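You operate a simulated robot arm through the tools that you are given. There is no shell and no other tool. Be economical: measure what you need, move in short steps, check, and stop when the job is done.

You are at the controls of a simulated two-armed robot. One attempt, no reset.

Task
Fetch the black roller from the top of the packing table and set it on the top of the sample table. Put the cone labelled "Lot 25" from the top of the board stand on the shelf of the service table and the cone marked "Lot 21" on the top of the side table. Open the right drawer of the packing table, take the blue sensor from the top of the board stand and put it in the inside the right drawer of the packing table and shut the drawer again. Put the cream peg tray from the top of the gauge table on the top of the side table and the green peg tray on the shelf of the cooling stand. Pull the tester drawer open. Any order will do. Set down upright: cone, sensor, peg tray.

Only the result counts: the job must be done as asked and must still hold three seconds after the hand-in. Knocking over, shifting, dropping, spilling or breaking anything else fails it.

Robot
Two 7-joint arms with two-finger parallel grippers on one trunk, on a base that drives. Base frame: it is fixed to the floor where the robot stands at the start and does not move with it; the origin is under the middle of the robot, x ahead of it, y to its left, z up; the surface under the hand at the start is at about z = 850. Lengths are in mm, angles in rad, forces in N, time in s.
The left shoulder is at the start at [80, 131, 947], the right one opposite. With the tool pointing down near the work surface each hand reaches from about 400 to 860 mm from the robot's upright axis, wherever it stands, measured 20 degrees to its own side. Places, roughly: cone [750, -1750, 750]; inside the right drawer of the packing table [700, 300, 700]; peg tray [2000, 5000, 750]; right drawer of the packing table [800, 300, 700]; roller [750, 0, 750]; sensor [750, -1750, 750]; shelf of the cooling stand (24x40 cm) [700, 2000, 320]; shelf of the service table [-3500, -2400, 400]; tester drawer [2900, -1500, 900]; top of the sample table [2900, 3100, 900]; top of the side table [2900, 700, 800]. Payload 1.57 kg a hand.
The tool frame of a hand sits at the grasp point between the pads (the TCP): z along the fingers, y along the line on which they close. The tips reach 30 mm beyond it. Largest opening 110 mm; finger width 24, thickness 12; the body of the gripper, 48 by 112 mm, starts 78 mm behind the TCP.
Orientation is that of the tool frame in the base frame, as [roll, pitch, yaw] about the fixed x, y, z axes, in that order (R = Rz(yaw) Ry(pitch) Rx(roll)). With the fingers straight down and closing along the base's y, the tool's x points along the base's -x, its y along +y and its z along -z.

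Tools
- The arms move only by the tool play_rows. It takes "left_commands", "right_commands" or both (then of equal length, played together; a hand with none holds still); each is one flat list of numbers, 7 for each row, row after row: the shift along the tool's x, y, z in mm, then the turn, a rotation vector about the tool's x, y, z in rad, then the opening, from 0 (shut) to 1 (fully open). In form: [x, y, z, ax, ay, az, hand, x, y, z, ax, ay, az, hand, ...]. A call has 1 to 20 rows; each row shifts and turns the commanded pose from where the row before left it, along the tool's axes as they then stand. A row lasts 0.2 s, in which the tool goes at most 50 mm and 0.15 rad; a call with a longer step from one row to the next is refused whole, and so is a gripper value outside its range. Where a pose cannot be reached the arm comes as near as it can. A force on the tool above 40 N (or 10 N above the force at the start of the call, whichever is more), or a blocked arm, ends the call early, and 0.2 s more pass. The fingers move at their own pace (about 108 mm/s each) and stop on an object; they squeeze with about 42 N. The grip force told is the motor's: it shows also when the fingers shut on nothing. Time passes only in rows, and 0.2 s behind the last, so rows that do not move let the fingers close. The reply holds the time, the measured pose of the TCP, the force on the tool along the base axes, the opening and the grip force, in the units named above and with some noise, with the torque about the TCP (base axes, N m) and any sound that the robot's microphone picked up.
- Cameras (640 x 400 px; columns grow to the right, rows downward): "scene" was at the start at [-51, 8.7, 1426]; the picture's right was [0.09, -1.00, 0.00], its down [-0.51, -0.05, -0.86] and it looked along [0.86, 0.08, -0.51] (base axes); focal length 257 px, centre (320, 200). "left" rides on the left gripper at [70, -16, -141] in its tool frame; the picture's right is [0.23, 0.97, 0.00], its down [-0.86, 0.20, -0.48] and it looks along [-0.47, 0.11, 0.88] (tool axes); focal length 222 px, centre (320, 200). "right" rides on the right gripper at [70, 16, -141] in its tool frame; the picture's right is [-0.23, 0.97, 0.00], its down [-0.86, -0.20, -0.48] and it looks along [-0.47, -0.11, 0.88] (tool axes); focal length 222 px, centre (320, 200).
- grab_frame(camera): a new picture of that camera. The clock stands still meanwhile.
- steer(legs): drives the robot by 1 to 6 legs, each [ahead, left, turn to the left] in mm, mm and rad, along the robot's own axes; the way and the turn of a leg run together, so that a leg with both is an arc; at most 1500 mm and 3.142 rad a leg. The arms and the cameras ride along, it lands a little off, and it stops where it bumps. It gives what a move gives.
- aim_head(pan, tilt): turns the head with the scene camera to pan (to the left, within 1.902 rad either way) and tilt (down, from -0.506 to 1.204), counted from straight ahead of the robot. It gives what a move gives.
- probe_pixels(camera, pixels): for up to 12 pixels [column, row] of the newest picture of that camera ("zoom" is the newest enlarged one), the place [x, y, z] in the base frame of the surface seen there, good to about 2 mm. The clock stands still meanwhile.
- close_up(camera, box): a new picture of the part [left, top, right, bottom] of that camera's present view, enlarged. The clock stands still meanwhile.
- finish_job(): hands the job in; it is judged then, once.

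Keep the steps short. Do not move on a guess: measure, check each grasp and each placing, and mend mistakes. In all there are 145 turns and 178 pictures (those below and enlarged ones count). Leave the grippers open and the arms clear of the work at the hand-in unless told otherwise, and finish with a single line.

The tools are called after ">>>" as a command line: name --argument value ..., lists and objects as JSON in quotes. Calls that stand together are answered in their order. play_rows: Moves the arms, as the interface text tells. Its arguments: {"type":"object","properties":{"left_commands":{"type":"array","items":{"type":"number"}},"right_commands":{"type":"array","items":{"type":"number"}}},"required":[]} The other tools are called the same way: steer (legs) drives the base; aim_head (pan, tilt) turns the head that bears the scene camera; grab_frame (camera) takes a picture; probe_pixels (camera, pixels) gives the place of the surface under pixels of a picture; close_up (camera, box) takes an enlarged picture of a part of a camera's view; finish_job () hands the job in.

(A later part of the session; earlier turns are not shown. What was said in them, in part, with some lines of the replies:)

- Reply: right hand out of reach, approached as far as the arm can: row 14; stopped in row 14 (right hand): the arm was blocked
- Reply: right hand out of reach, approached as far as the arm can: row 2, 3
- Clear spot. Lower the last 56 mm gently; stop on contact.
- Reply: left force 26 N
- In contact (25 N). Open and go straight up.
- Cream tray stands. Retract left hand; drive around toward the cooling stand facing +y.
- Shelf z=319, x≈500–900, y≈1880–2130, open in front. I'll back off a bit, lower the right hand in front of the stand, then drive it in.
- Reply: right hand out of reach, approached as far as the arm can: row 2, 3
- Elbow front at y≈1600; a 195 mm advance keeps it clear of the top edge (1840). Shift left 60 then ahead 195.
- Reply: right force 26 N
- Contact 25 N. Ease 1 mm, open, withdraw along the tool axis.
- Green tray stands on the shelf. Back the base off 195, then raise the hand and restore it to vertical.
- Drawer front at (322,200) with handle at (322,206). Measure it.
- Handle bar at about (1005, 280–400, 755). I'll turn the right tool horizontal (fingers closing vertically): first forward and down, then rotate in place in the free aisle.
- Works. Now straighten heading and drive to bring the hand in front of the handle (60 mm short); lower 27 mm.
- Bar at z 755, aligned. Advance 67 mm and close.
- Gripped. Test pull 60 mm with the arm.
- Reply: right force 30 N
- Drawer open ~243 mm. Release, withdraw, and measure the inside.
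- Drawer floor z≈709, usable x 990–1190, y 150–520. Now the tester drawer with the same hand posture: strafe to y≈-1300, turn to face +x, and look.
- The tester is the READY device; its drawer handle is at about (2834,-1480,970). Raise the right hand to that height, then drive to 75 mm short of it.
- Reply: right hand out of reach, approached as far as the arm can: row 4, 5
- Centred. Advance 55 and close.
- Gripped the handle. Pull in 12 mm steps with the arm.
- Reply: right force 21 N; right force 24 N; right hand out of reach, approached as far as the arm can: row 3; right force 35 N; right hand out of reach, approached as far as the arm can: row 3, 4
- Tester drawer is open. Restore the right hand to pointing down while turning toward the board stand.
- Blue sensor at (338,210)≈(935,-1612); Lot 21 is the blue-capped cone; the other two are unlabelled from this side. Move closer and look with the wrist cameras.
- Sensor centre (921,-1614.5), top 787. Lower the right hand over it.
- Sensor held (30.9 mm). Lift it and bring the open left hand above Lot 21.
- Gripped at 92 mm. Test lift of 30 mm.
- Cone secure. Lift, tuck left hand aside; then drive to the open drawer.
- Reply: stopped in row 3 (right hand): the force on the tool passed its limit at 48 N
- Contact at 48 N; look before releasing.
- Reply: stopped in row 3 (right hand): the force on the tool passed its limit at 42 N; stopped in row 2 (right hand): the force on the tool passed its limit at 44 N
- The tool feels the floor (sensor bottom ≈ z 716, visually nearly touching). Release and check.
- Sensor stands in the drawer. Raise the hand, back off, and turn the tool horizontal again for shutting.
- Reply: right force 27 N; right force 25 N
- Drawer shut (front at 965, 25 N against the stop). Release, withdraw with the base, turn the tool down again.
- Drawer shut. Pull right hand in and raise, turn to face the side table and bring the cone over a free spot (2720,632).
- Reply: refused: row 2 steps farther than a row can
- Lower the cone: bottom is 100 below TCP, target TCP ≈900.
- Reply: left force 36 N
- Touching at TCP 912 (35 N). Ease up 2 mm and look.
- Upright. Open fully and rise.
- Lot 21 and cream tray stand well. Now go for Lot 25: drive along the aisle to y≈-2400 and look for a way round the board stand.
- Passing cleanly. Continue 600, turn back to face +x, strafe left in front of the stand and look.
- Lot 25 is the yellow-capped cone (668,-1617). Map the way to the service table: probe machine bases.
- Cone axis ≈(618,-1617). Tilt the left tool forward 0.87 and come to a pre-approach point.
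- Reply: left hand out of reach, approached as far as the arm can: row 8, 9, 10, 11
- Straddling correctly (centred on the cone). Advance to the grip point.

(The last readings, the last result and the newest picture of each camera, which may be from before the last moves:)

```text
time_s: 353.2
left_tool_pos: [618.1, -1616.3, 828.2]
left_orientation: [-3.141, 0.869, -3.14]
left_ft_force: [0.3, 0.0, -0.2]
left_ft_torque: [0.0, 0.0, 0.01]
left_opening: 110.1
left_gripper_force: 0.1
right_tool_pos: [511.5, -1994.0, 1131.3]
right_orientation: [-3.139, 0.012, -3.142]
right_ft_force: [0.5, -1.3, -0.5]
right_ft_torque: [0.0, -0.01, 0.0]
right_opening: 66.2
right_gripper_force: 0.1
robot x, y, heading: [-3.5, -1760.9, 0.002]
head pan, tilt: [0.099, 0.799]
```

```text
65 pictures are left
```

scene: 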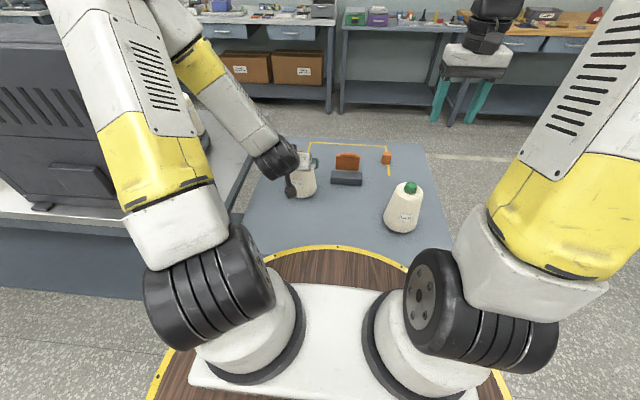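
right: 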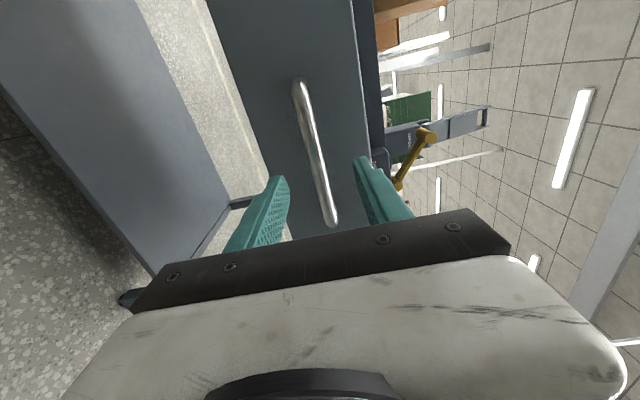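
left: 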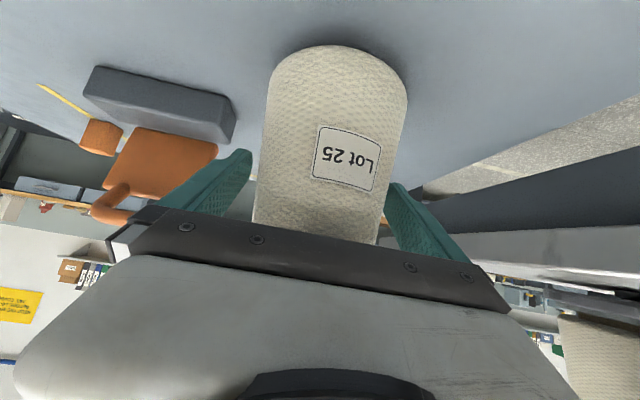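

>>> play_rows --left_commands '[0, 0, 0, 0, 0, 0, 0.6, 0, 0, 0, 0, 0, 0, 0, 0, 0, 0, 0, 0, 0, 0, 0, 0, 0, 0, 0, 0, 0]'

>>> play_rows --left_commands '[-7.6, 0, -6.5, 0, 0, 0, 0, -15, 0, -13, 0, 0, 0, 0, -23, 0, -19.4, 0, 0, 0, 0, -23, 0, -19.4, 0, 0, 0, 0, 0, 0, 0, 0, 0, 0, 0]'

>>> grab_frame --camera "left"

```text
time_s: 354.2
left_tool_pos: [617.2, -1617.0, 828.5]
left_orientation: [3.141, 0.87, -3.139]
left_ft_force: [0.4, 0.9, 0.5]
left_ft_torque: [-0.03, -0.09, 0.01]
left_opening: 94.8
left_gripper_force: 41.2
right_tool_pos: [511.0, -1994.6, 1129.8]
right_orientation: [-3.14, 0.012, 3.142]
right_ft_force: [-0.4, -0.2, 0.3]
right_ft_torque: [-0.04, 0.03, -0.03]
right_opening: 65.9
right_gripper_force: 0.1
robot x, y, heading: [-1.6, -1758.0, 0.001]
head pan, tilt: [0.099, 0.799]
```

```text
time_s: 355.4
left_tool_pos: [618.1, -1617.2, 919.8]
left_orientation: [3.141, 0.869, -3.141]
left_ft_force: [0.8, 0.4, -3.6]
left_ft_torque: [0.0, 0.02, -0.01]
left_opening: 95.1
left_gripper_force: 41.9
right_tool_pos: [513.0, -1994.7, 1129.9]
right_orientation: [-3.14, 0.013, 3.141]
right_ft_force: [0.1, -0.1, 0.0]
right_ft_torque: [0.04, 0.02, -0.01]
right_opening: 65.8
right_gripper_force: 0.2
robot x, y, heading: [-5.1, -1756.5, 0.0]
head pan, tilt: [0.099, 0.799]
```

```text
64 pictures are left
```

left: 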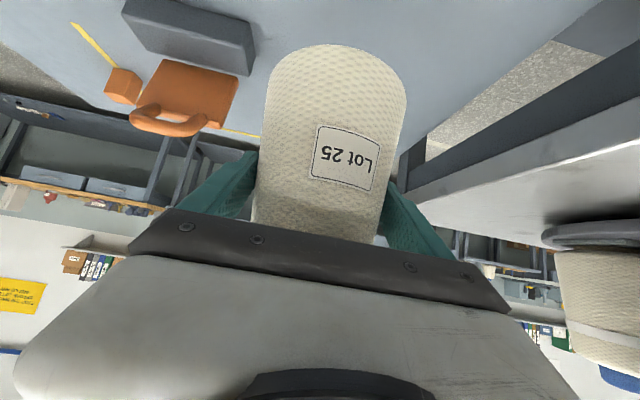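

Lot 25 lifted. Raise 50 more, back off 600 and look for the way to the service table.

>>> play_rows --left_commands '[-19, 0, -16, 0, 0, 0, 0, -19, 0, -16, 0, 0, 0, 0, 0, 0, 0, 0, 0, 0, 0]'

>>> steer --legs '[[-600, 0, 0], [0, 0, 1.571]]'

>>> aim_head --pan 0.9 --tilt 0.35

>>> grab_frame --camera "scene"

>>> aim_head --pan 1.9 --tilt 0.35

>>> grab_frame --camera "scene"

```text
time_s: 356.2
left_tool_pos: [618.9, -1617.0, 969.5]
left_orientation: [3.141, 0.87, -3.141]
left_ft_force: [0.1, -0.1, -4.2]
left_ft_torque: [0.01, 0.05, 0.0]
left_opening: 94.8
left_gripper_force: 42.3
right_tool_pos: [510.4, -1995.4, 1130.7]
right_orientation: [-3.14, 0.013, -3.141]
right_ft_force: [-0.2, -0.4, 0.0]
right_ft_torque: [0.01, 0.01, 0.01]
right_opening: 66.1
right_gripper_force: 0.2
robot x, y, heading: [0.7, -1755.8, 0.005]
head pan, tilt: [0.099, 0.799]
```

```text
time_s: 363.3
left_tool_pos: [-717.3, -1137.2, 969.4]
left_orientation: [-3.14, 0.87, -1.594]
left_ft_force: [0.4, -0.9, -2.8]
left_ft_torque: [0.02, -0.03, 0.02]
left_opening: 94.9
left_gripper_force: 42.0
right_tool_pos: [-342.2, -1254.7, 1130.6]
right_orientation: [-3.14, 0.011, -1.597]
right_ft_force: [0.2, 0.6, -1.1]
right_ft_torque: [0.0, -0.02, 0.02]
right_opening: 66.2
right_gripper_force: 0.0
robot x, y, heading: [-592.0, -1761.6, 1.552]
head pan, tilt: [0.099, 0.799]
```

```text
time_s: 364.4
left_tool_pos: [-717.8, -1136.6, 970.0]
left_orientation: [3.14, 0.868, -1.596]
left_ft_force: [-0.1, 0.0, -4.0]
left_ft_torque: [-0.01, -0.01, 0.01]
left_opening: 94.8
left_gripper_force: 41.9
right_tool_pos: [-341.7, -1255.3, 1130.3]
right_orientation: [-3.14, 0.014, -1.597]
right_ft_force: [0.3, 0.7, -0.2]
right_ft_torque: [-0.04, 0.02, 0.01]
right_opening: 65.9
right_gripper_force: 0.1
robot x, y, heading: [-593.0, -1759.9, 1.547]
head pan, tilt: [0.901, 0.351]
```

```text
63 pictures are left
```

scene: 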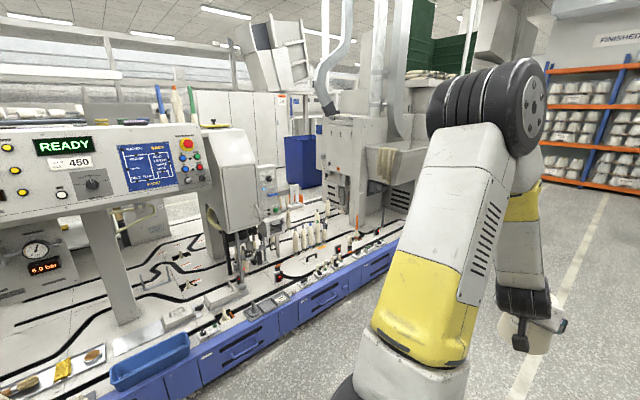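

```text
time_s: 365.7
left_tool_pos: [-718.4, -1137.8, 968.8]
left_orientation: [3.141, 0.869, -1.596]
left_ft_force: [-0.5, 0.7, -3.1]
left_ft_torque: [-0.02, 0.05, -0.02]
left_opening: 94.5
left_gripper_force: 41.9
right_tool_pos: [-342.7, -1253.8, 1129.6]
right_orientation: [-3.138, 0.012, -1.597]
right_ft_force: [0.5, -0.6, 0.2]
right_ft_torque: [-0.02, 0.02, 0.01]
right_opening: 66.0
right_gripper_force: 0.0
robot x, y, heading: [-592.6, -1762.7, 1.545]
head pan, tilt: [1.901, 0.351]
```

```text
62 pictures are left
```

scene: 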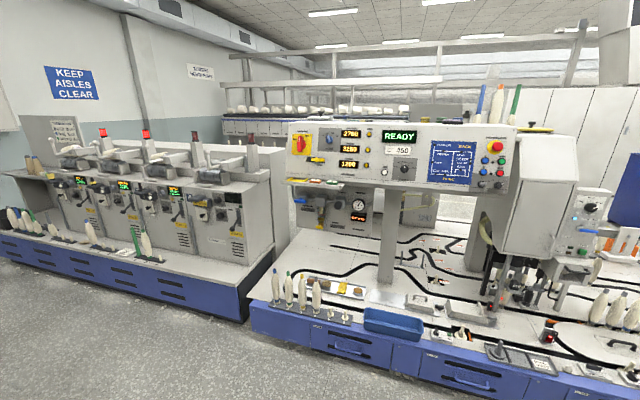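

Machines block the direct way; drive toward +y along the aisle to look for the end of the row.

>>> steer --legs '[[1500, 100, 0.025], [1200, 0, 0]]'

>>> aim_head --pan 0.8 --tilt 0.35

>>> grab_frame --camera "scene"

>>> aim_head --pan 1.7 --tilt 0.35

>>> grab_frame --camera "scene"

```text
refused: leg 1 is longer than a leg can be; nothing moved
```

```text
time_s: 367.0
left_tool_pos: [-718.1, -1136.6, 968.4]
left_orientation: [3.141, 0.869, -1.594]
left_ft_force: [-0.3, -0.1, -3.7]
left_ft_torque: [-0.07, -0.04, -0.02]
left_opening: 94.7
left_gripper_force: 42.1
right_tool_pos: [-341.6, -1254.4, 1131.1]
right_orientation: [-3.14, 0.011, -1.597]
right_ft_force: [0.3, 0.2, -0.2]
right_ft_torque: [0.03, 0.01, 0.01]
right_opening: 66.0
right_gripper_force: 0.1
robot x, y, heading: [-591.9, -1765.7, 1.546]
head pan, tilt: [0.799, 0.351]
```

```text
61 pictures are left
```

scene: 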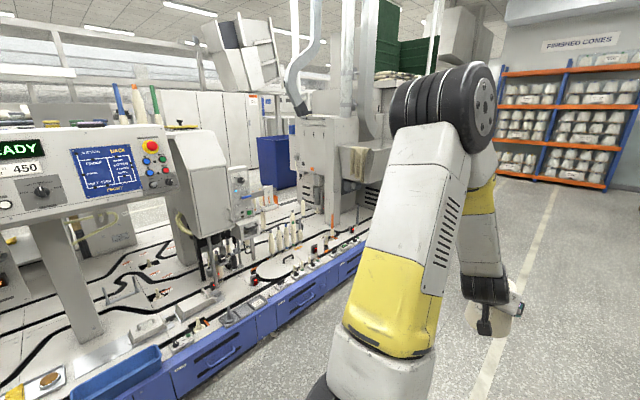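

```text
time_s: 368.2
left_tool_pos: [-717.6, -1137.1, 969.1]
left_orientation: [-3.141, 0.869, -1.595]
left_ft_force: [-0.8, 0.2, -3.5]
left_ft_torque: [-0.02, 0.0, 0.0]
left_opening: 94.9
left_gripper_force: 41.5
right_tool_pos: [-341.9, -1255.0, 1130.7]
right_orientation: [-3.139, 0.013, -1.597]
right_ft_force: [0.3, -1.4, -0.7]
right_ft_torque: [0.03, 0.0, 0.05]
right_opening: 65.8
right_gripper_force: 0.1
robot x, y, heading: [-594.5, -1759.8, 1.55]
head pan, tilt: [1.7, 0.351]
```

```text
60 pictures are left
```

scene: 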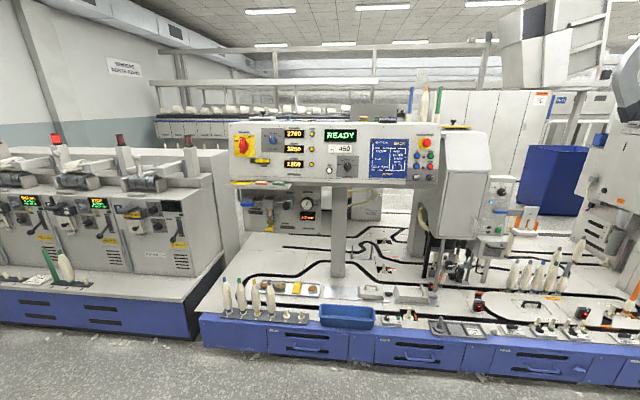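

>>> steer --legs '[[1450, 0, 0.025], [1250, 0, 0]]'

>>> grab_frame --camera "scene"

>>> aim_head --pan 0.8 --tilt 0.35

>>> grab_frame --camera "scene"

```text
time_s: 381.2
left_tool_pos: [-737.2, 1527.8, 969.2]
left_orientation: [3.141, 0.871, -1.572]
left_ft_force: [-1.1, 0.0, -3.2]
left_ft_torque: [-0.01, 0.04, -0.01]
left_opening: 94.9
left_gripper_force: 42.6
right_tool_pos: [-358.7, 1419.8, 1130.2]
right_orientation: [-3.14, 0.012, -1.575]
right_ft_force: [0.1, 0.8, -0.5]
right_ft_torque: [0.01, -0.01, -0.01]
right_opening: 65.5
right_gripper_force: 0.1
robot x, y, heading: [-599.8, 906.6, 1.566]
head pan, tilt: [1.7, 0.351]
```

```text
59 pictures are left
```

scene: 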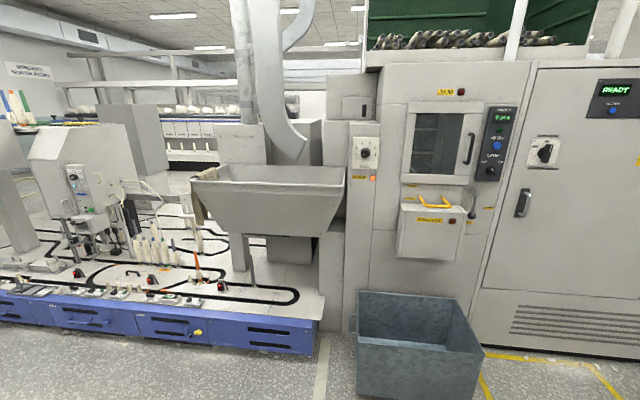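

```text
time_s: 382.4
left_tool_pos: [-737.7, 1527.3, 970.1]
left_orientation: [-3.141, 0.868, -1.571]
left_ft_force: [0.2, -0.2, -3.0]
left_ft_torque: [0.02, -0.03, 0.03]
left_opening: 94.7
left_gripper_force: 41.6
right_tool_pos: [-359.5, 1418.0, 1130.8]
right_orientation: [-3.139, 0.01, -1.574]
right_ft_force: [-0.1, 0.9, 0.2]
right_ft_torque: [-0.02, -0.03, 0.0]
right_opening: 66.1
right_gripper_force: 0.1
robot x, y, heading: [-601.3, 909.5, 1.566]
head pan, tilt: [0.799, 0.351]
```

```text
58 pictures are left
```

scene: 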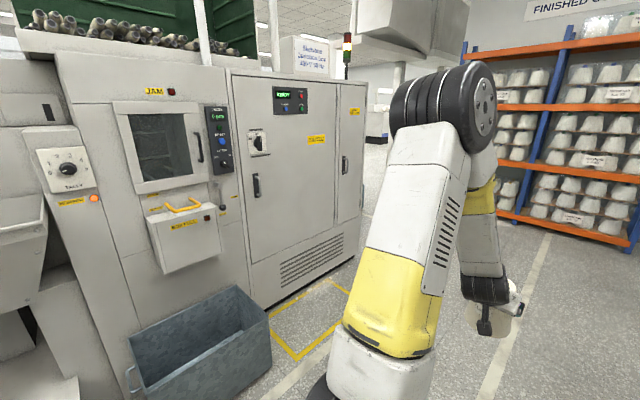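

>>> probe_pixels --camera "scene" --pixels '[[357, 252], [270, 300], [270, 370], [375, 172], [385, 190], [345, 285], [510, 218], [630, 250], [366, 190], [380, 140]]'

```text
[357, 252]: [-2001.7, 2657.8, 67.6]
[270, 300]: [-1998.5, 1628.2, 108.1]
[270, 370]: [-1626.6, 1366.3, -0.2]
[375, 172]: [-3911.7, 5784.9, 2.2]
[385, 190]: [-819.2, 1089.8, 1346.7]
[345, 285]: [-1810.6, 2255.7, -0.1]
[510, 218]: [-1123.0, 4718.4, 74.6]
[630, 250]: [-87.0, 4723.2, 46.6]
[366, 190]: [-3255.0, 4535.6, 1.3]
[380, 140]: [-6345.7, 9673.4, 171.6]
```

Cabinet ends at y≈2680. Drive to y≈3450, turn left to face -x, and look.

>>> steer --legs '[[1400, 0, 0], [1150, 0, 0], [0, 0, 1.571], [900, 0, 0]]'

>>> aim_head --pan 0.6 --tilt 0.35

>>> grab_frame --camera "scene"

>>> aim_head --pan 0 --tilt 0.3

>>> grab_frame --camera "scene"

```text
time_s: 403.0
left_tool_pos: [-2093.0, 3328.8, 968.3]
left_orientation: [3.141, 0.868, -0.008]
left_ft_force: [-0.4, -0.1, -2.1]
left_ft_torque: [0.04, 0.02, -0.03]
left_opening: 94.5
left_gripper_force: 41.5
right_tool_pos: [-1981.8, 3704.3, 1129.9]
right_orientation: [-3.14, 0.012, -0.009]
right_ft_force: [0.5, -0.1, -0.6]
right_ft_torque: [-0.03, 0.0, 0.01]
right_opening: 66.5
right_gripper_force: 0.1
robot x, y, heading: [-1470.2, 3462.5, 3.139]
head pan, tilt: [0.799, 0.351]
```

```text
time_s: 403.7
left_tool_pos: [-2093.3, 3327.3, 967.8]
left_orientation: [-3.139, 0.87, -0.009]
left_ft_force: [0.6, -0.7, -3.8]
left_ft_torque: [0.01, 0.0, -0.04]
left_opening: 94.4
left_gripper_force: 42.2
right_tool_pos: [-1981.9, 3705.3, 1130.1]
right_orientation: [-3.14, 0.012, -0.011]
right_ft_force: [-0.2, 0.6, -0.3]
right_ft_torque: [0.02, -0.02, 0.03]
right_opening: 65.8
right_gripper_force: 0.1
robot x, y, heading: [-1470.0, 3462.9, 3.137]
head pan, tilt: [0.6, 0.351]
```

```text
57 pictures are left
```

scene: 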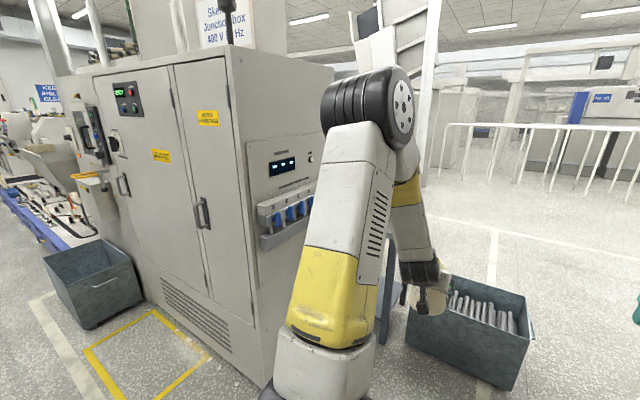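

```text
time_s: 404.7
left_tool_pos: [-2092.9, 3328.3, 969.4]
left_orientation: [-3.141, 0.869, -0.009]
left_ft_force: [-0.4, 0.6, -2.7]
left_ft_torque: [0.0, 0.0, -0.05]
left_opening: 94.3
left_gripper_force: 42.5
right_tool_pos: [-1981.3, 3705.2, 1131.1]
right_orientation: [-3.14, 0.012, -0.01]
right_ft_force: [-0.2, 0.5, -0.5]
right_ft_torque: [0.0, -0.01, -0.01]
right_opening: 66.2
right_gripper_force: 0.0
robot x, y, heading: [-1470.8, 3463.6, 3.135]
head pan, tilt: [0.0, 0.3]
```

```text
56 pictures are left
```

scene: 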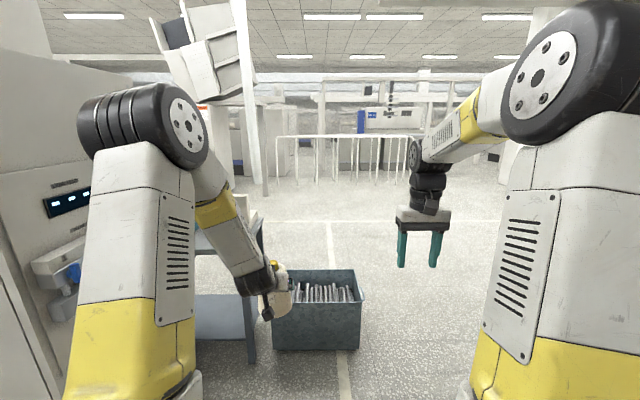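

>>> probe_pixels --camera "scene" --pixels '[[275, 348], [355, 348], [360, 280], [290, 272], [250, 355], [340, 225], [300, 188], [235, 210], [420, 320], [262, 195], [220, 320]]'

```text
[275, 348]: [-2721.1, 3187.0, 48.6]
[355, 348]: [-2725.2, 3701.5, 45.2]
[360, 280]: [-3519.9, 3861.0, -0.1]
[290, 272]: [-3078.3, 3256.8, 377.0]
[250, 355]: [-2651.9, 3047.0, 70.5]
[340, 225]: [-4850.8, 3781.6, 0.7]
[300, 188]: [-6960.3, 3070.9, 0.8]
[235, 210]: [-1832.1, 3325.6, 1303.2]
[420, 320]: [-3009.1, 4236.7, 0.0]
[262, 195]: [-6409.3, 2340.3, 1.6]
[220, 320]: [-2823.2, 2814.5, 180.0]
```

>>> aim_head --pan -0.7 --tilt 0.4

>>> grab_frame --camera "scene"

```text
time_s: 405.8
left_tool_pos: [-2093.0, 3327.8, 970.2]
left_orientation: [3.14, 0.869, -0.009]
left_ft_force: [-0.7, -0.7, -4.1]
left_ft_torque: [-0.01, -0.02, -0.01]
left_opening: 94.1
left_gripper_force: 41.7
right_tool_pos: [-1981.4, 3704.6, 1130.1]
right_orientation: [-3.14, 0.014, -0.009]
right_ft_force: [0.4, -0.1, 0.2]
right_ft_torque: [-0.02, -0.03, 0.0]
right_opening: 66.4
right_gripper_force: 0.0
robot x, y, heading: [-1469.4, 3461.5, 3.138]
head pan, tilt: [-0.7, 0.4]
```

```text
55 pictures are left
```

scene: 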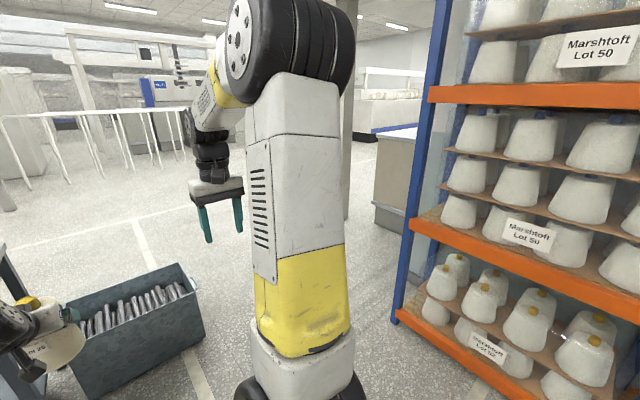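

>>> probe_pixels --camera "scene" --pixels '[[398, 318], [385, 222], [376, 200], [200, 370], [205, 335], [180, 265]]'

>>> steer --legs '[[480, 0, 0], [0, -690, 0]]'

>>> aim_head --pan 0.1 --tilt 0.4

>>> grab_frame --camera "scene"

```text
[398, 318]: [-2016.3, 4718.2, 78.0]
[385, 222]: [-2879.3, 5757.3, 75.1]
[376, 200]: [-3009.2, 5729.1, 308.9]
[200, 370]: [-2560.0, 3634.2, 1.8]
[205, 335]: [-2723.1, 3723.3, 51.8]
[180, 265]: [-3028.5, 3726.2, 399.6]
```

```text
time_s: 412.1
left_tool_pos: [-2565.2, 4025.1, 968.4]
left_orientation: [-3.14, 0.869, 0.004]
left_ft_force: [-0.6, 0.5, -3.4]
left_ft_torque: [0.04, -0.02, -0.01]
left_opening: 94.1
left_gripper_force: 42.5
right_tool_pos: [-2457.6, 4402.4, 1130.2]
right_orientation: [-3.139, 0.013, 0.003]
right_ft_force: [0.5, -0.5, -0.2]
right_ft_torque: [-0.01, 0.0, -0.01]
right_opening: 65.9
right_gripper_force: 0.1
robot x, y, heading: [-1937.4, 4168.9, -3.138]
head pan, tilt: [-0.7, 0.4]
```

```text
time_s: 413.2
left_tool_pos: [-2565.5, 4023.5, 969.6]
left_orientation: [-3.141, 0.868, 0.004]
left_ft_force: [-0.3, -0.6, -3.2]
left_ft_torque: [-0.02, -0.03, 0.0]
left_opening: 94.1
left_gripper_force: 41.9
right_tool_pos: [-2457.8, 4403.9, 1129.7]
right_orientation: [-3.14, 0.013, 0.002]
right_ft_force: [0.3, -0.9, 0.3]
right_ft_torque: [0.01, 0.01, 0.01]
right_opening: 65.9
right_gripper_force: 0.2
robot x, y, heading: [-1945.7, 4168.9, -3.136]
head pan, tilt: [0.099, 0.4]
```

```text
54 pictures are left
```

scene: 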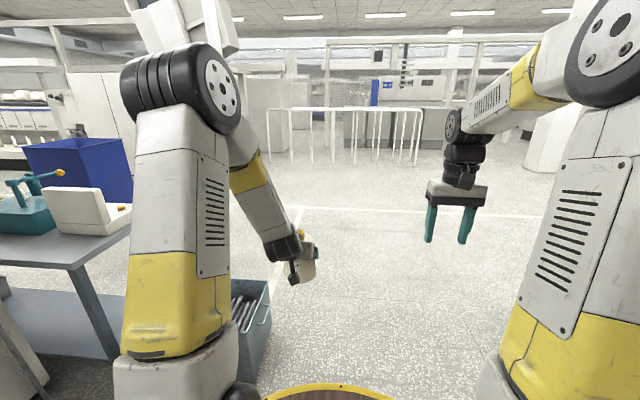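

Clear. Ahead 1850, then turn left to face -y and look.

>>> steer --legs '[[1400, 0, 0], [450, 0, 0], [0, 0, 1.567]]'

>>> aim_head --pan 0 --tilt 0.35

>>> grab_frame --camera "scene"

```text
time_s: 426.2
left_tool_pos: [-3635.9, 3537.2, 968.5]
left_orientation: [3.141, 0.87, 1.567]
left_ft_force: [-0.4, -0.5, -2.6]
left_ft_torque: [0.01, 0.0, 0.01]
left_opening: 93.9
left_gripper_force: 41.7
right_tool_pos: [-4014.6, 3647.1, 1130.2]
right_orientation: [-3.141, 0.013, 1.565]
right_ft_force: [-0.5, -0.5, 0.1]
right_ft_torque: [-0.02, 0.02, 0.0]
right_opening: 66.2
right_gripper_force: 0.0
robot x, y, heading: [-3774.6, 4160.1, -1.576]
head pan, tilt: [0.099, 0.4]
```

```text
time_s: 426.9
left_tool_pos: [-3635.1, 3539.0, 969.8]
left_orientation: [3.141, 0.87, 1.565]
left_ft_force: [0.1, 1.1, -3.4]
left_ft_torque: [0.0, 0.01, 0.0]
left_opening: 94.0
left_gripper_force: 42.1
right_tool_pos: [-4011.7, 3649.1, 1129.4]
right_orientation: [-3.14, 0.012, 1.565]
right_ft_force: [-0.1, -0.4, -0.6]
right_ft_torque: [0.02, 0.01, 0.02]
right_opening: 65.9
right_gripper_force: 0.1
robot x, y, heading: [-3772.8, 4161.5, -1.572]
head pan, tilt: [0.0, 0.351]
```

```text
53 pictures are left
```

scene: 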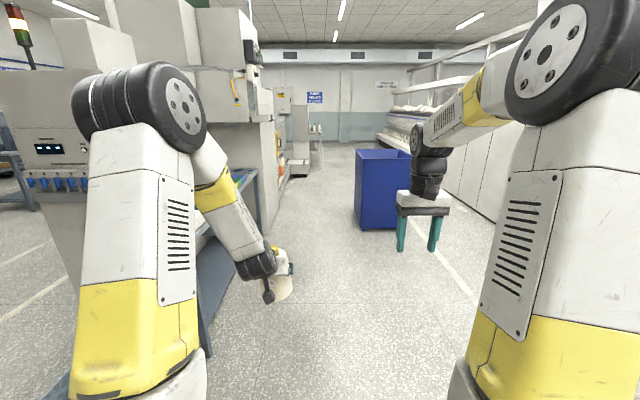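

>>> close_up --camera "scene" --box '[250, 100, 390, 190]'

>>> probe_pixels --camera "scene" --pixels '[[362, 228], [357, 160], [288, 205], [290, 178], [262, 230], [318, 135], [315, 163], [303, 176], [258, 160], [235, 250], [308, 140]]'

```text
4.44 times, centred on (320, 145) of scene
```

zoom: 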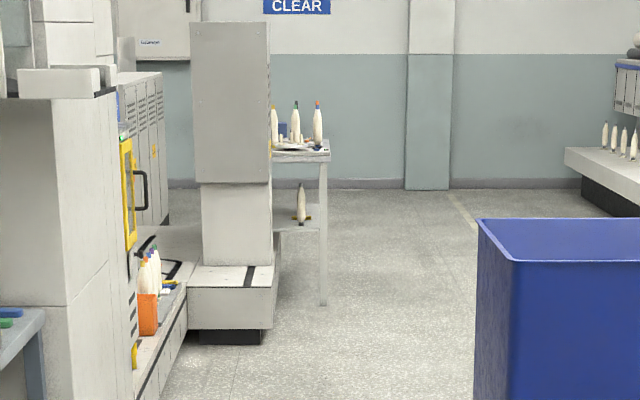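

```text
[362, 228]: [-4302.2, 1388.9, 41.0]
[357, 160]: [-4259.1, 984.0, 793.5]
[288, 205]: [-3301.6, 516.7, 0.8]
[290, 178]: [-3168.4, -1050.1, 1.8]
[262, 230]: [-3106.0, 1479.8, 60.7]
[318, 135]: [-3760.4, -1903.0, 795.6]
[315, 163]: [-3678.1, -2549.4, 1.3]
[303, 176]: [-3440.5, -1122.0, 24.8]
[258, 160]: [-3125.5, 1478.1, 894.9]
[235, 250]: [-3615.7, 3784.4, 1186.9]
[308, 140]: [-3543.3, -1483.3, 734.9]
```

Service table is ahead at about (-3500,-2300). Drive down the aisle past the blue bin (its edge x≈-4260) at x≈-3885, to y≈-200, and look again.

>>> steer --legs '[[0, -112, 0], [1450, 0, 0], [1450, 0, 0], [1450, 0, 0]]'

>>> grab_frame --camera "scene"

>>> close_up --camera "scene" --box '[200, 120, 420, 260]'

```text
time_s: 440.1
left_tool_pos: [-3892.0, 871.0, 967.9]
left_orientation: [3.141, 0.867, 1.487]
left_ft_force: [0.2, 1.0, -3.1]
left_ft_torque: [0.02, -0.01, 0.04]
left_opening: 94.0
left_gripper_force: 42.0
right_tool_pos: [-4259.3, 1009.5, 1130.0]
right_orientation: [-3.14, 0.009, 1.487]
right_ft_force: [-0.9, 0.2, -0.5]
right_ft_torque: [-0.01, 0.03, 0.0]
right_opening: 66.0
right_gripper_force: 0.2
robot x, y, heading: [-3978.6, 1501.2, -1.654]
head pan, tilt: [0.0, 0.351]
stopped in leg 3: the robot was blocked; the commanded pose is now the measured one
```

```text
51 pictures are left
```

scene: 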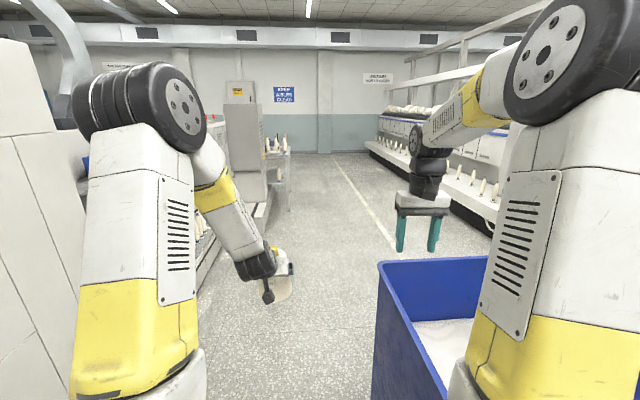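

```text
2.86 times, centred on (310, 190) of scene
```

zoom: 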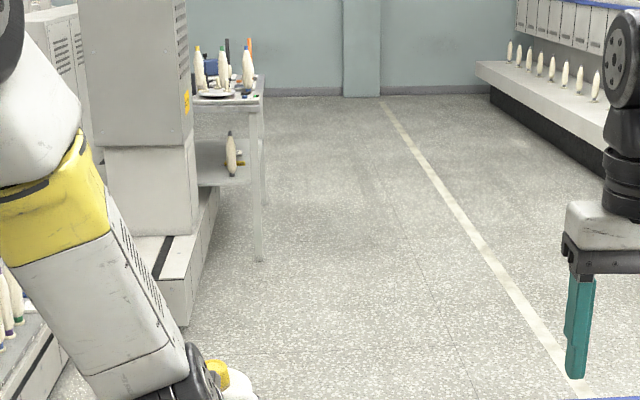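

The base touched the bin. Back off slightly to the left and check the bin has not moved.

>>> probe_pixels --camera "scene" --pixels '[[378, 264], [483, 260], [376, 380], [380, 300], [380, 350]]'

>>> steer --legs '[[0, 100, 0.04], [0, 30, 0.04]]'

>>> grab_frame --camera "scene"

```text
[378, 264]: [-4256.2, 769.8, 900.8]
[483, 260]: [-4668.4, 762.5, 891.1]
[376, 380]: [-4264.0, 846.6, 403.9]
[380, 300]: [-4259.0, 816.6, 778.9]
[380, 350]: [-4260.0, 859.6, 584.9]
```

```text
time_s: 441.7
left_tool_pos: [-3711.3, 872.5, 967.6]
left_orientation: [-3.141, 0.868, 1.567]
left_ft_force: [0.4, 0.4, -3.2]
left_ft_torque: [0.01, -0.01, 0.0]
left_opening: 93.8
left_gripper_force: 42.4
right_tool_pos: [-4088.3, 982.1, 1129.2]
right_orientation: [-3.141, 0.012, 1.568]
right_ft_force: [0.2, -0.3, 0.0]
right_ft_torque: [0.0, -0.02, 0.01]
right_opening: 66.0
right_gripper_force: 0.1
robot x, y, heading: [-3849.3, 1493.6, -1.577]
head pan, tilt: [0.0, 0.351]
```

```text
49 pictures are left
```

scene: 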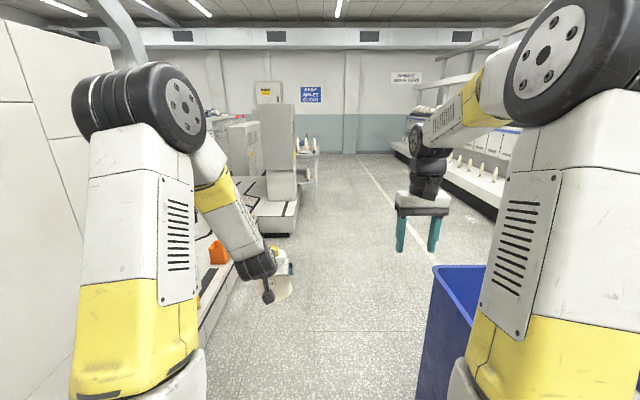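

Bin unmoved (edge still x≈-4258). Continue ahead 1000.

>>> steer --legs '[[1000, 0, 0]]'

>>> close_up --camera "scene" --box '[220, 110, 400, 230]'

>>> probe_pixels --camera "zoom" --pixels '[[250, 160], [335, 160], [340, 130], [335, 290], [300, 240], [320, 220], [280, 150], [220, 330], [250, 330], [300, 150], [335, 230], [318, 190]]'

```text
time_s: 446.9
left_tool_pos: [-3739.1, -132.6, 966.8]
left_orientation: [-3.141, 0.87, 1.547]
left_ft_force: [0.8, -0.1, -3.4]
left_ft_torque: [0.01, 0.02, 0.0]
left_opening: 93.7
left_gripper_force: 42.4
right_tool_pos: [-4114.0, -13.1, 1129.0]
right_orientation: [-3.14, 0.01, 1.545]
right_ft_force: [-0.9, -0.3, 0.6]
right_ft_torque: [0.0, -0.01, 0.0]
right_opening: 66.1
right_gripper_force: 0.0
robot x, y, heading: [-3864.2, 493.1, -1.597]
head pan, tilt: [0.0, 0.351]
```

```text
3.33 times, centred on (310, 170) of scene
```

zoom: 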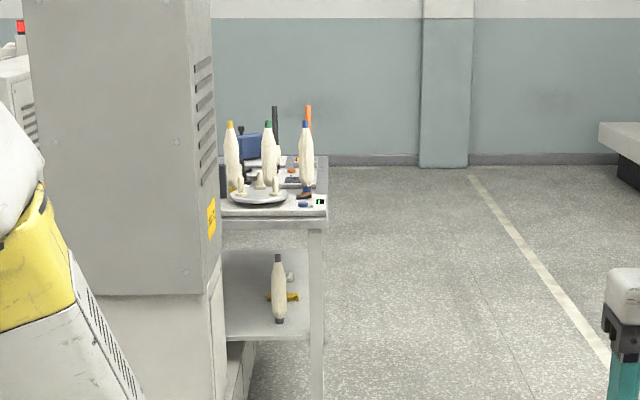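

```text
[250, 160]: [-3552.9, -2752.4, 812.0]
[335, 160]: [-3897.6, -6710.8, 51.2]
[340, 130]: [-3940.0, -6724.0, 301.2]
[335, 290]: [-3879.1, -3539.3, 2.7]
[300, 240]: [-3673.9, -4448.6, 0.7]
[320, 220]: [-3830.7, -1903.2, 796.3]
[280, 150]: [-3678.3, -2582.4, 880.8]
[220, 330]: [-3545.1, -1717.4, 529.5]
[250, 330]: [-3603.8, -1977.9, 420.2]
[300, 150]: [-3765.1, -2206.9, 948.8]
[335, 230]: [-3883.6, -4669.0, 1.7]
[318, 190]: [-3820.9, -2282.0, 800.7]
```

>>> probe_pixels --camera "zoom" --pixels '[[610, 135], [625, 165], [635, 195], [480, 180], [600, 350], [290, 320], [278, 300], [240, 270], [305, 300]]'

>>> steer --legs '[[850, 0, 0.026], [0, -700, 0]]'

>>> grab_frame --camera "scene"

```text
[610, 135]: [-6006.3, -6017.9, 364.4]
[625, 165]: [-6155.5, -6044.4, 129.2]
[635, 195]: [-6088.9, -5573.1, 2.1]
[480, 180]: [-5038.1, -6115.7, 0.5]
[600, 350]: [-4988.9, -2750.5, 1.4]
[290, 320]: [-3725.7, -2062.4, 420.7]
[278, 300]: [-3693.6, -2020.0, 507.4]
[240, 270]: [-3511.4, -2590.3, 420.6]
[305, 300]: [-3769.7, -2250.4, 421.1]
```

```text
time_s: 454.9
left_tool_pos: [-4441.4, -972.8, 967.3]
left_orientation: [3.14, 0.867, 1.577]
left_ft_force: [0.3, 0.8, -3.9]
left_ft_torque: [0.0, -0.02, 0.01]
left_opening: 93.6
left_gripper_force: 42.3
right_tool_pos: [-4820.2, -867.4, 1129.3]
right_orientation: [-3.139, 0.01, 1.576]
right_ft_force: [0.2, -0.4, 0.4]
right_ft_torque: [-0.02, -0.02, 0.01]
right_opening: 66.2
right_gripper_force: 0.0
robot x, y, heading: [-4588.0, -355.6, -1.57]
head pan, tilt: [0.0, 0.351]
```

```text
47 pictures are left
```

scene: 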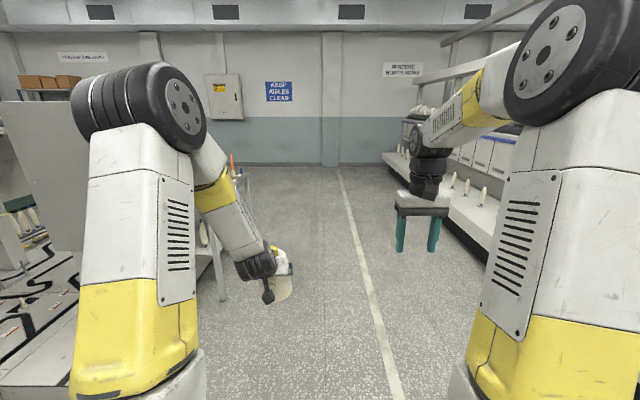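

Plenty of room. Ahead 1900, then turn left to face the service table.

>>> steer --legs '[[1400, 0, 0], [500, 0, 0], [0, 0, 1.57]]'

>>> aim_head --pan 0.1 --tilt 0.7

>>> grab_frame --camera "scene"

```text
time_s: 468.1
left_tool_pos: [-3933.9, -2083.4, 968.6]
left_orientation: [-3.141, 0.868, -3.115]
left_ft_force: [0.0, 0.4, -3.3]
left_ft_torque: [0.01, 0.01, -0.02]
left_opening: 93.4
left_gripper_force: 41.9
right_tool_pos: [-4031.8, -2464.2, 1128.4]
right_orientation: [-3.14, 0.01, -3.116]
right_ft_force: [0.4, 0.5, -0.1]
right_ft_torque: [0.0, 0.02, -0.02]
right_opening: 66.1
right_gripper_force: 0.1
robot x, y, heading: [-4555.6, -2240.2, 0.026]
head pan, tilt: [0.0, 0.351]
```

```text
time_s: 469.0
left_tool_pos: [-3933.5, -2083.0, 967.3]
left_orientation: [-3.141, 0.867, -3.115]
left_ft_force: [0.4, -0.8, -2.8]
left_ft_torque: [-0.01, -0.02, -0.02]
left_opening: 93.5
left_gripper_force: 41.8
right_tool_pos: [-4030.8, -2463.0, 1128.4]
right_orientation: [-3.141, 0.009, -3.115]
right_ft_force: [0.1, 0.4, 0.5]
right_ft_torque: [0.01, -0.05, -0.01]
right_opening: 65.7
right_gripper_force: 0.0
robot x, y, heading: [-4547.1, -2243.4, 0.023]
head pan, tilt: [0.099, 0.7]
```

```text
46 pictures are left
```

scene: 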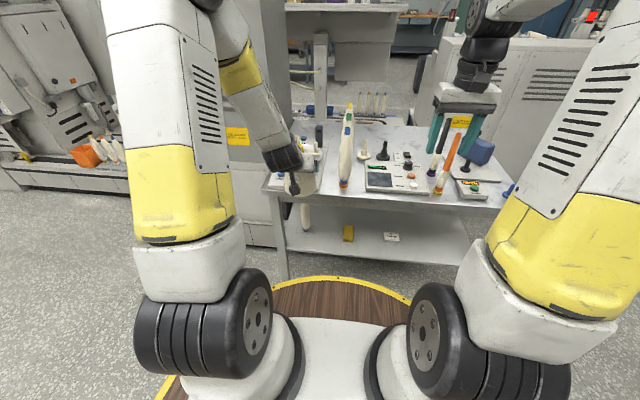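

>>> close_up --camera "scene" --box '[260, 160, 500, 290]'

>>> probe_pixels --camera "scene" --pixels '[[280, 188], [490, 208], [290, 252], [440, 265], [348, 232], [390, 237], [305, 215], [420, 235], [440, 245], [370, 250], [330, 240], [460, 240]]'

```text
2.67 times, centred on (380, 225) of scene
```

zoom: 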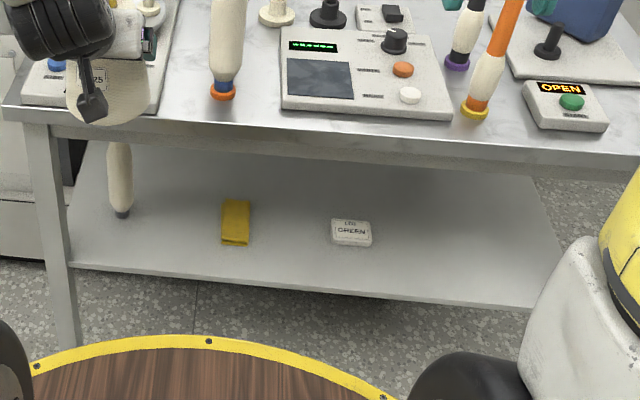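

```text
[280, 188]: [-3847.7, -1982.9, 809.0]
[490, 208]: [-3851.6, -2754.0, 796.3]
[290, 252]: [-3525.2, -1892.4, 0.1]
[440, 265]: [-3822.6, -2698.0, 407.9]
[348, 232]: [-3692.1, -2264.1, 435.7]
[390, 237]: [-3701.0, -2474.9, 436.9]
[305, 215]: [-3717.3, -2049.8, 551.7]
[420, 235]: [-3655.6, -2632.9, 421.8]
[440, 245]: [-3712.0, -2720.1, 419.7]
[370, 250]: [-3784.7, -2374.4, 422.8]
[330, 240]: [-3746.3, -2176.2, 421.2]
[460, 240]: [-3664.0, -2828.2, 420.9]
```

Shelf z≈421; free area around y≈-2600. Straighten, strafe right 500, back 40, then lower the cone in front of the table.

>>> steer --legs '[[-40, 0, -0.024], [0, -502, 0]]'

>>> play_rows --left_commands '[34.4, 0, 29, 0, 0, 0, 0, 34.4, 0, 29, 0, 0, 0, 0, 34.4, 0, 29, 0, 0, 0, 0, 34.4, 0, 29, 0, 0, 0, 0, 34.4, 0, 29, 0, 0, 0, 0, 34.4, 0, 29, 0, 0, 0, 0, 34.4, 0, 29, 0, 0, 0, 0, 34.4, 0, 29, 0, 0, 0, 0, 34.4, 0, 29, 0, 0, 0, 0, 0, 0, 0, 0, 0, 0, 0]'

>>> grab_frame --camera "scene"

>>> grab_frame --camera "left"

```text
time_s: 472.4
left_tool_pos: [-3969.5, -2604.6, 968.0]
left_orientation: [3.141, 0.866, 3.142]
left_ft_force: [-0.2, 0.1, -4.5]
left_ft_torque: [0.01, 0.0, -0.04]
left_opening: 93.7
left_gripper_force: 42.2
right_tool_pos: [-4078.5, -2982.8, 1129.8]
right_orientation: [-3.139, 0.009, 3.139]
right_ft_force: [1.2, -0.1, -0.3]
right_ft_torque: [0.0, -0.06, -0.04]
right_opening: 66.1
right_gripper_force: 0.0
robot x, y, heading: [-4590.7, -2747.5, -0.003]
head pan, tilt: [0.099, 0.7]
```

```text
time_s: 474.6
left_tool_pos: [-3969.9, -2605.6, 563.3]
left_orientation: [3.14, 0.867, 3.14]
left_ft_force: [-0.2, 0.3, -3.0]
left_ft_torque: [0.0, -0.01, 0.0]
left_opening: 93.4
left_gripper_force: 41.6
right_tool_pos: [-4077.3, -2983.6, 1129.4]
right_orientation: [-3.139, 0.01, 3.138]
right_ft_force: [-0.4, -1.0, 0.5]
right_ft_torque: [-0.01, -0.01, 0.03]
right_opening: 65.9
right_gripper_force: 0.1
robot x, y, heading: [-4590.6, -2749.1, -0.001]
head pan, tilt: [0.099, 0.7]
```

```text
44 pictures are left
```

scene: 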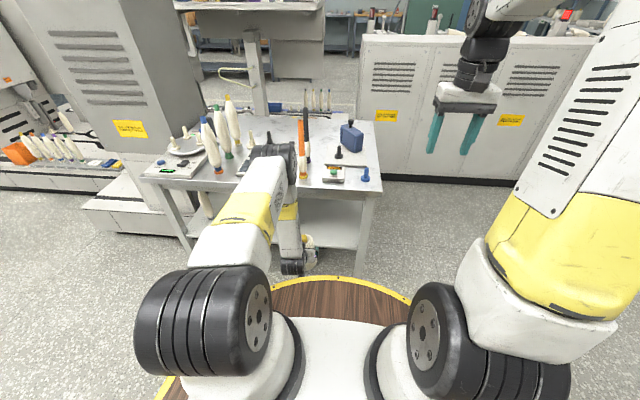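

```text
43 pictures are left
```

left: 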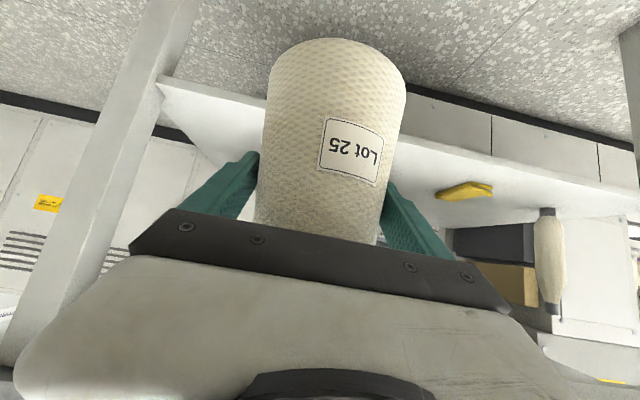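

>>> probe_pixels --camera "scene" --pixels '[[365, 230], [375, 190], [272, 150], [292, 150], [295, 170], [290, 200], [292, 230], [345, 235], [320, 215], [305, 170], [260, 155]]'

>>> close_up --camera "scene" --box '[220, 120, 400, 280]'

```text
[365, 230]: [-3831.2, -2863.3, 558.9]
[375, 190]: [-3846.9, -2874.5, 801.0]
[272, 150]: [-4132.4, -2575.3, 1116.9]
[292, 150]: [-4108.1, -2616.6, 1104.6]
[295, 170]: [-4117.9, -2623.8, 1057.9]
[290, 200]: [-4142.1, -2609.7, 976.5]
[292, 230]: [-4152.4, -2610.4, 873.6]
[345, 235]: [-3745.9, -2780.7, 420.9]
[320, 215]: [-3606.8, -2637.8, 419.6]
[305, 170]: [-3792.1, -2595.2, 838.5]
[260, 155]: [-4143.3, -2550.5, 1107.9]
```

```text
2.50 times, centred on (310, 200) of scene
```

zoom: 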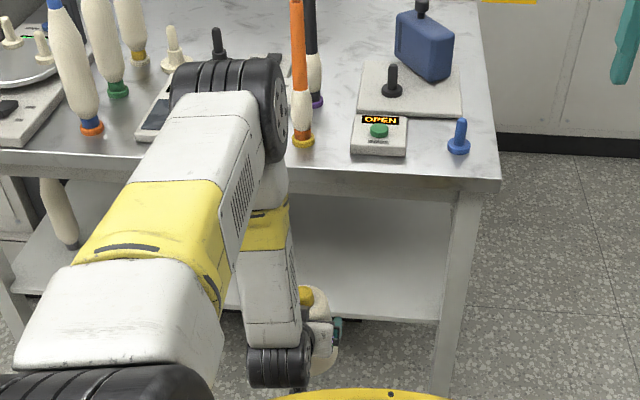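

Clear. Drive ahead 220 to bring the cone over the shelf.

>>> steer --legs '[[222, 0, 0]]'

>>> grab_frame --camera "left"

>>> grab_frame --camera "scene"

```text
time_s: 476.3
left_tool_pos: [-3742.3, -2604.1, 563.4]
left_orientation: [-3.141, 0.867, -3.141]
left_ft_force: [-0.2, -0.3, -3.2]
left_ft_torque: [-0.03, 0.04, 0.03]
left_opening: 93.4
left_gripper_force: 41.7
right_tool_pos: [-3851.2, -2982.9, 1129.4]
right_orientation: [-3.14, 0.01, 3.14]
right_ft_force: [0.4, -1.0, -0.4]
right_ft_torque: [0.0, 0.03, -0.01]
right_opening: 66.1
right_gripper_force: 0.1
robot x, y, heading: [-4366.0, -2748.5, -0.003]
head pan, tilt: [0.099, 0.7]
```

```text
41 pictures are left
```

left: 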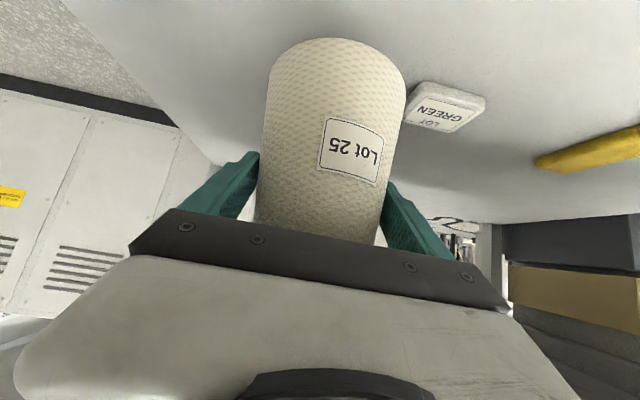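

```text
40 pictures are left
```

scene: 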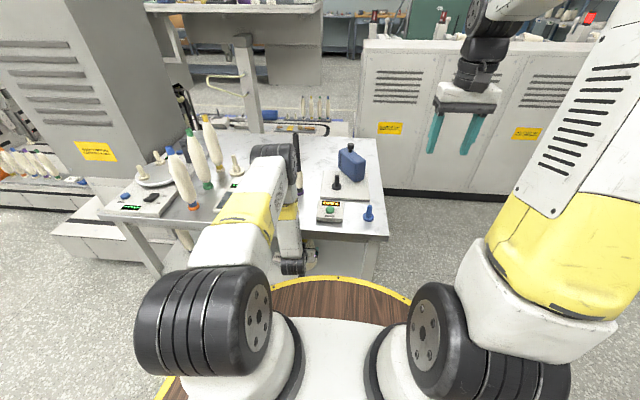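

Shift 20 mm away from the plate, lower 44 mm, then feel for the shelf.

>>> play_rows --left_commands '[11.5, -20, 9.7, 0, 0, 0, 0, 11.5, 0, 9.7, 0, 0, 0, 0, 10.7, 0, 9, 0, 0, 0, 0, 0, 0, 0, 0, 0, 0, 0]'

>>> play_rows --left_commands '[2.3, 0, 1.9, 0, 0, 0, 0, 2.3, 0, 1.9, 0, 0, 0, 0, 2.3, 0, 1.9, 0, 0, 0, 0, 2.3, 0, 1.9, 0, 0, 0, 0, 2.3, 0, 1.9, 0, 0, 0, 0, 2.3, 0, 1.9, 0, 0, 0, 0, 2.3, 0, 1.9, 0, 0, 0, 0]'

>>> grab_frame --camera "left"

```text
time_s: 477.3
left_tool_pos: [-3743.5, -2624.0, 518.3]
left_orientation: [-3.141, 0.868, 3.141]
left_ft_force: [-0.6, -0.5, -2.8]
left_ft_torque: [-0.01, 0.02, 0.02]
left_opening: 93.3
left_gripper_force: 41.7
right_tool_pos: [-3849.8, -2982.9, 1129.4]
right_orientation: [-3.14, 0.01, 3.14]
right_ft_force: [-1.1, -0.4, -0.3]
right_ft_torque: [0.04, 0.0, 0.0]
right_opening: 65.8
right_gripper_force: 0.0
robot x, y, heading: [-4360.1, -2748.3, 0.003]
head pan, tilt: [0.099, 0.7]
```

```text
time_s: 478.2
left_tool_pos: [-3741.6, -2625.0, 512.9]
left_orientation: [3.139, 0.874, 3.14]
left_ft_force: [-7.5, -0.7, 14.9]
left_ft_torque: [0.42, 0.36, 0.2]
left_opening: 93.6
left_gripper_force: 41.9
right_tool_pos: [-3851.0, -2983.0, 1129.6]
right_orientation: [-3.14, 0.012, 3.141]
right_ft_force: [-0.7, 0.1, 0.2]
right_ft_torque: [0.03, -0.06, 0.01]
right_opening: 66.1
right_gripper_force: 0.1
robot x, y, heading: [-4360.5, -2750.4, -0.0]
head pan, tilt: [0.099, 0.7]
stopped in row 4 (left hand): the force on the tool passed its limit at 43 N (the readings are from after the stop); the commanded pose is now the measured one
```

```text
39 pictures are left
```

left: 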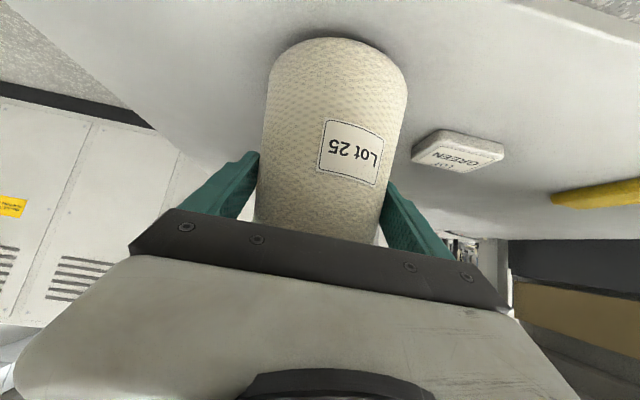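

Standing on the shelf. Ease 1 mm, open fully, withdraw along the tool axis.

>>> play_rows --left_commands '[-0.8, 0, -0.7, 0, 0, 0, 0, 0, 0, 0, 0, 0, 0, 1, 0, 0, 0, 0, 0, 0, 1, 0, 0, -20, 0, 0, 0, 1, 0, 0, -30, 0, 0, 0, 1, 0, 0, -30, 0, 0, 0, 1, 0, 0, -30, 0, 0, 0, 1]'

>>> grab_frame --camera "left"

```text
time_s: 479.8
left_tool_pos: [-3827.5, -2625.0, 585.4]
left_orientation: [3.141, 0.875, 3.139]
left_ft_force: [-0.2, 0.1, 0.1]
left_ft_torque: [0.05, -0.01, 0.01]
left_opening: 109.9
left_gripper_force: 0.1
right_tool_pos: [-3850.2, -2982.8, 1130.0]
right_orientation: [-3.14, 0.01, 3.139]
right_ft_force: [-0.3, 0.2, 0.1]
right_ft_torque: [0.02, -0.07, 0.0]
right_opening: 66.1
right_gripper_force: 0.0
robot x, y, heading: [-4361.9, -2746.3, -0.005]
head pan, tilt: [0.099, 0.7]
```

```text
38 pictures are left
```

left: 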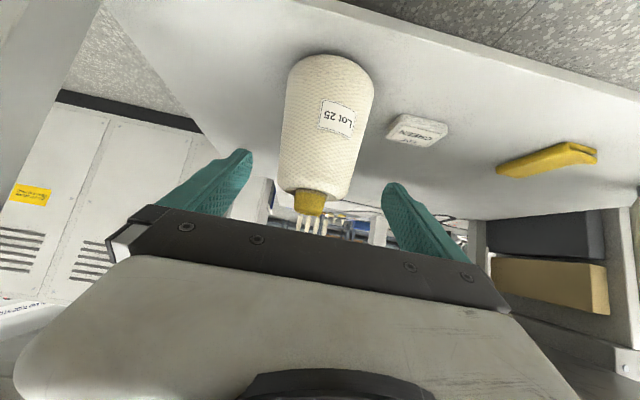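

Lot 25 stands on the shelf. Back off 350 and take a final look.

>>> steer --legs '[[-350, 0, 0]]'

>>> play_rows --left_commands '[-30, 0, -25, 0, 0, 0, 1, -30, 0, -25, 0, 0, 0, 1, -30, 0, -25, 0, 0, 0, 1, 0, 0, 0, 0, 0, 0, 1]' --right_commands '[0, 0, 0, 0, 0, 0, 1, 0, 0, 0, 0, 0, 0, 1, 0, 0, 0, 0, 0, 0, 1, 0, 0, 0, 0, 0, 0, 1]'

>>> grab_frame --camera "scene"

>>> grab_frame --camera "left"

```text
time_s: 482.0
left_tool_pos: [-4174.9, -2621.8, 585.5]
left_orientation: [3.14, 0.874, -3.138]
left_ft_force: [0.4, 0.1, 0.1]
left_ft_torque: [-0.01, 0.0, 0.0]
left_opening: 110.0
left_gripper_force: 0.0
right_tool_pos: [-4196.9, -2981.0, 1130.2]
right_orientation: [-3.14, 0.011, -3.138]
right_ft_force: [0.2, -0.2, 0.1]
right_ft_torque: [0.0, 0.01, -0.01]
right_opening: 66.3
right_gripper_force: 0.0
robot x, y, heading: [-4711.5, -2746.0, 0.006]
head pan, tilt: [0.099, 0.7]
```

```text
time_s: 483.0
left_tool_pos: [-4175.5, -2624.8, 700.2]
left_orientation: [3.141, 0.875, -3.139]
left_ft_force: [-0.3, -0.2, 1.0]
left_ft_torque: [0.0, 0.01, 0.02]
left_opening: 110.0
left_gripper_force: 0.0
right_tool_pos: [-4197.8, -2981.2, 1129.5]
right_orientation: [-3.141, 0.009, -3.14]
right_ft_force: [0.0, 0.0, 0.6]
right_ft_torque: [0.0, 0.0, 0.01]
right_opening: 109.9
right_gripper_force: 0.1
robot x, y, heading: [-4713.6, -2745.9, 0.009]
head pan, tilt: [0.099, 0.7]
```

```text
37 pictures are left
```

scene: 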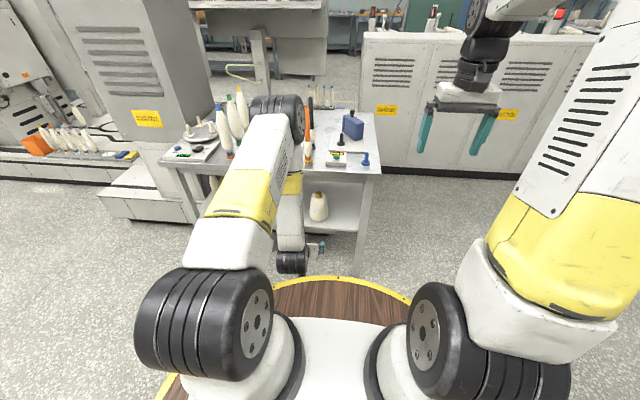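

```text
36 pictures are left
```

left: 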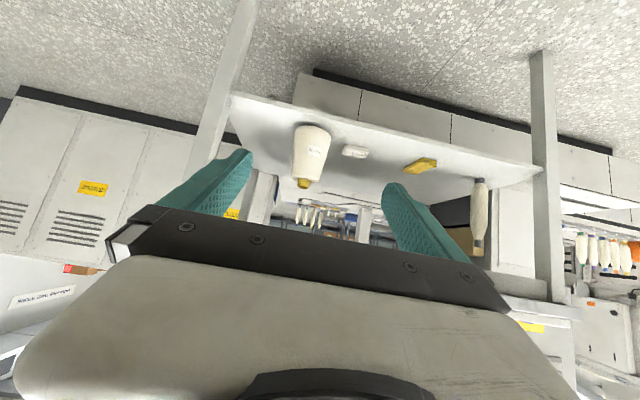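

Every item is in place, the grippers are open and the arms are clear, so I'm handing in.

>>> finish_job

```text
The job is handed in.
```

I did every part of the job and handed it in: the roller, both cones, the sensor and both peg trays are set down where you asked, the packing table's right drawer is shut and the tester drawer is open; the base bumped the blue bin once on the way to the service table, but the bin did not move.
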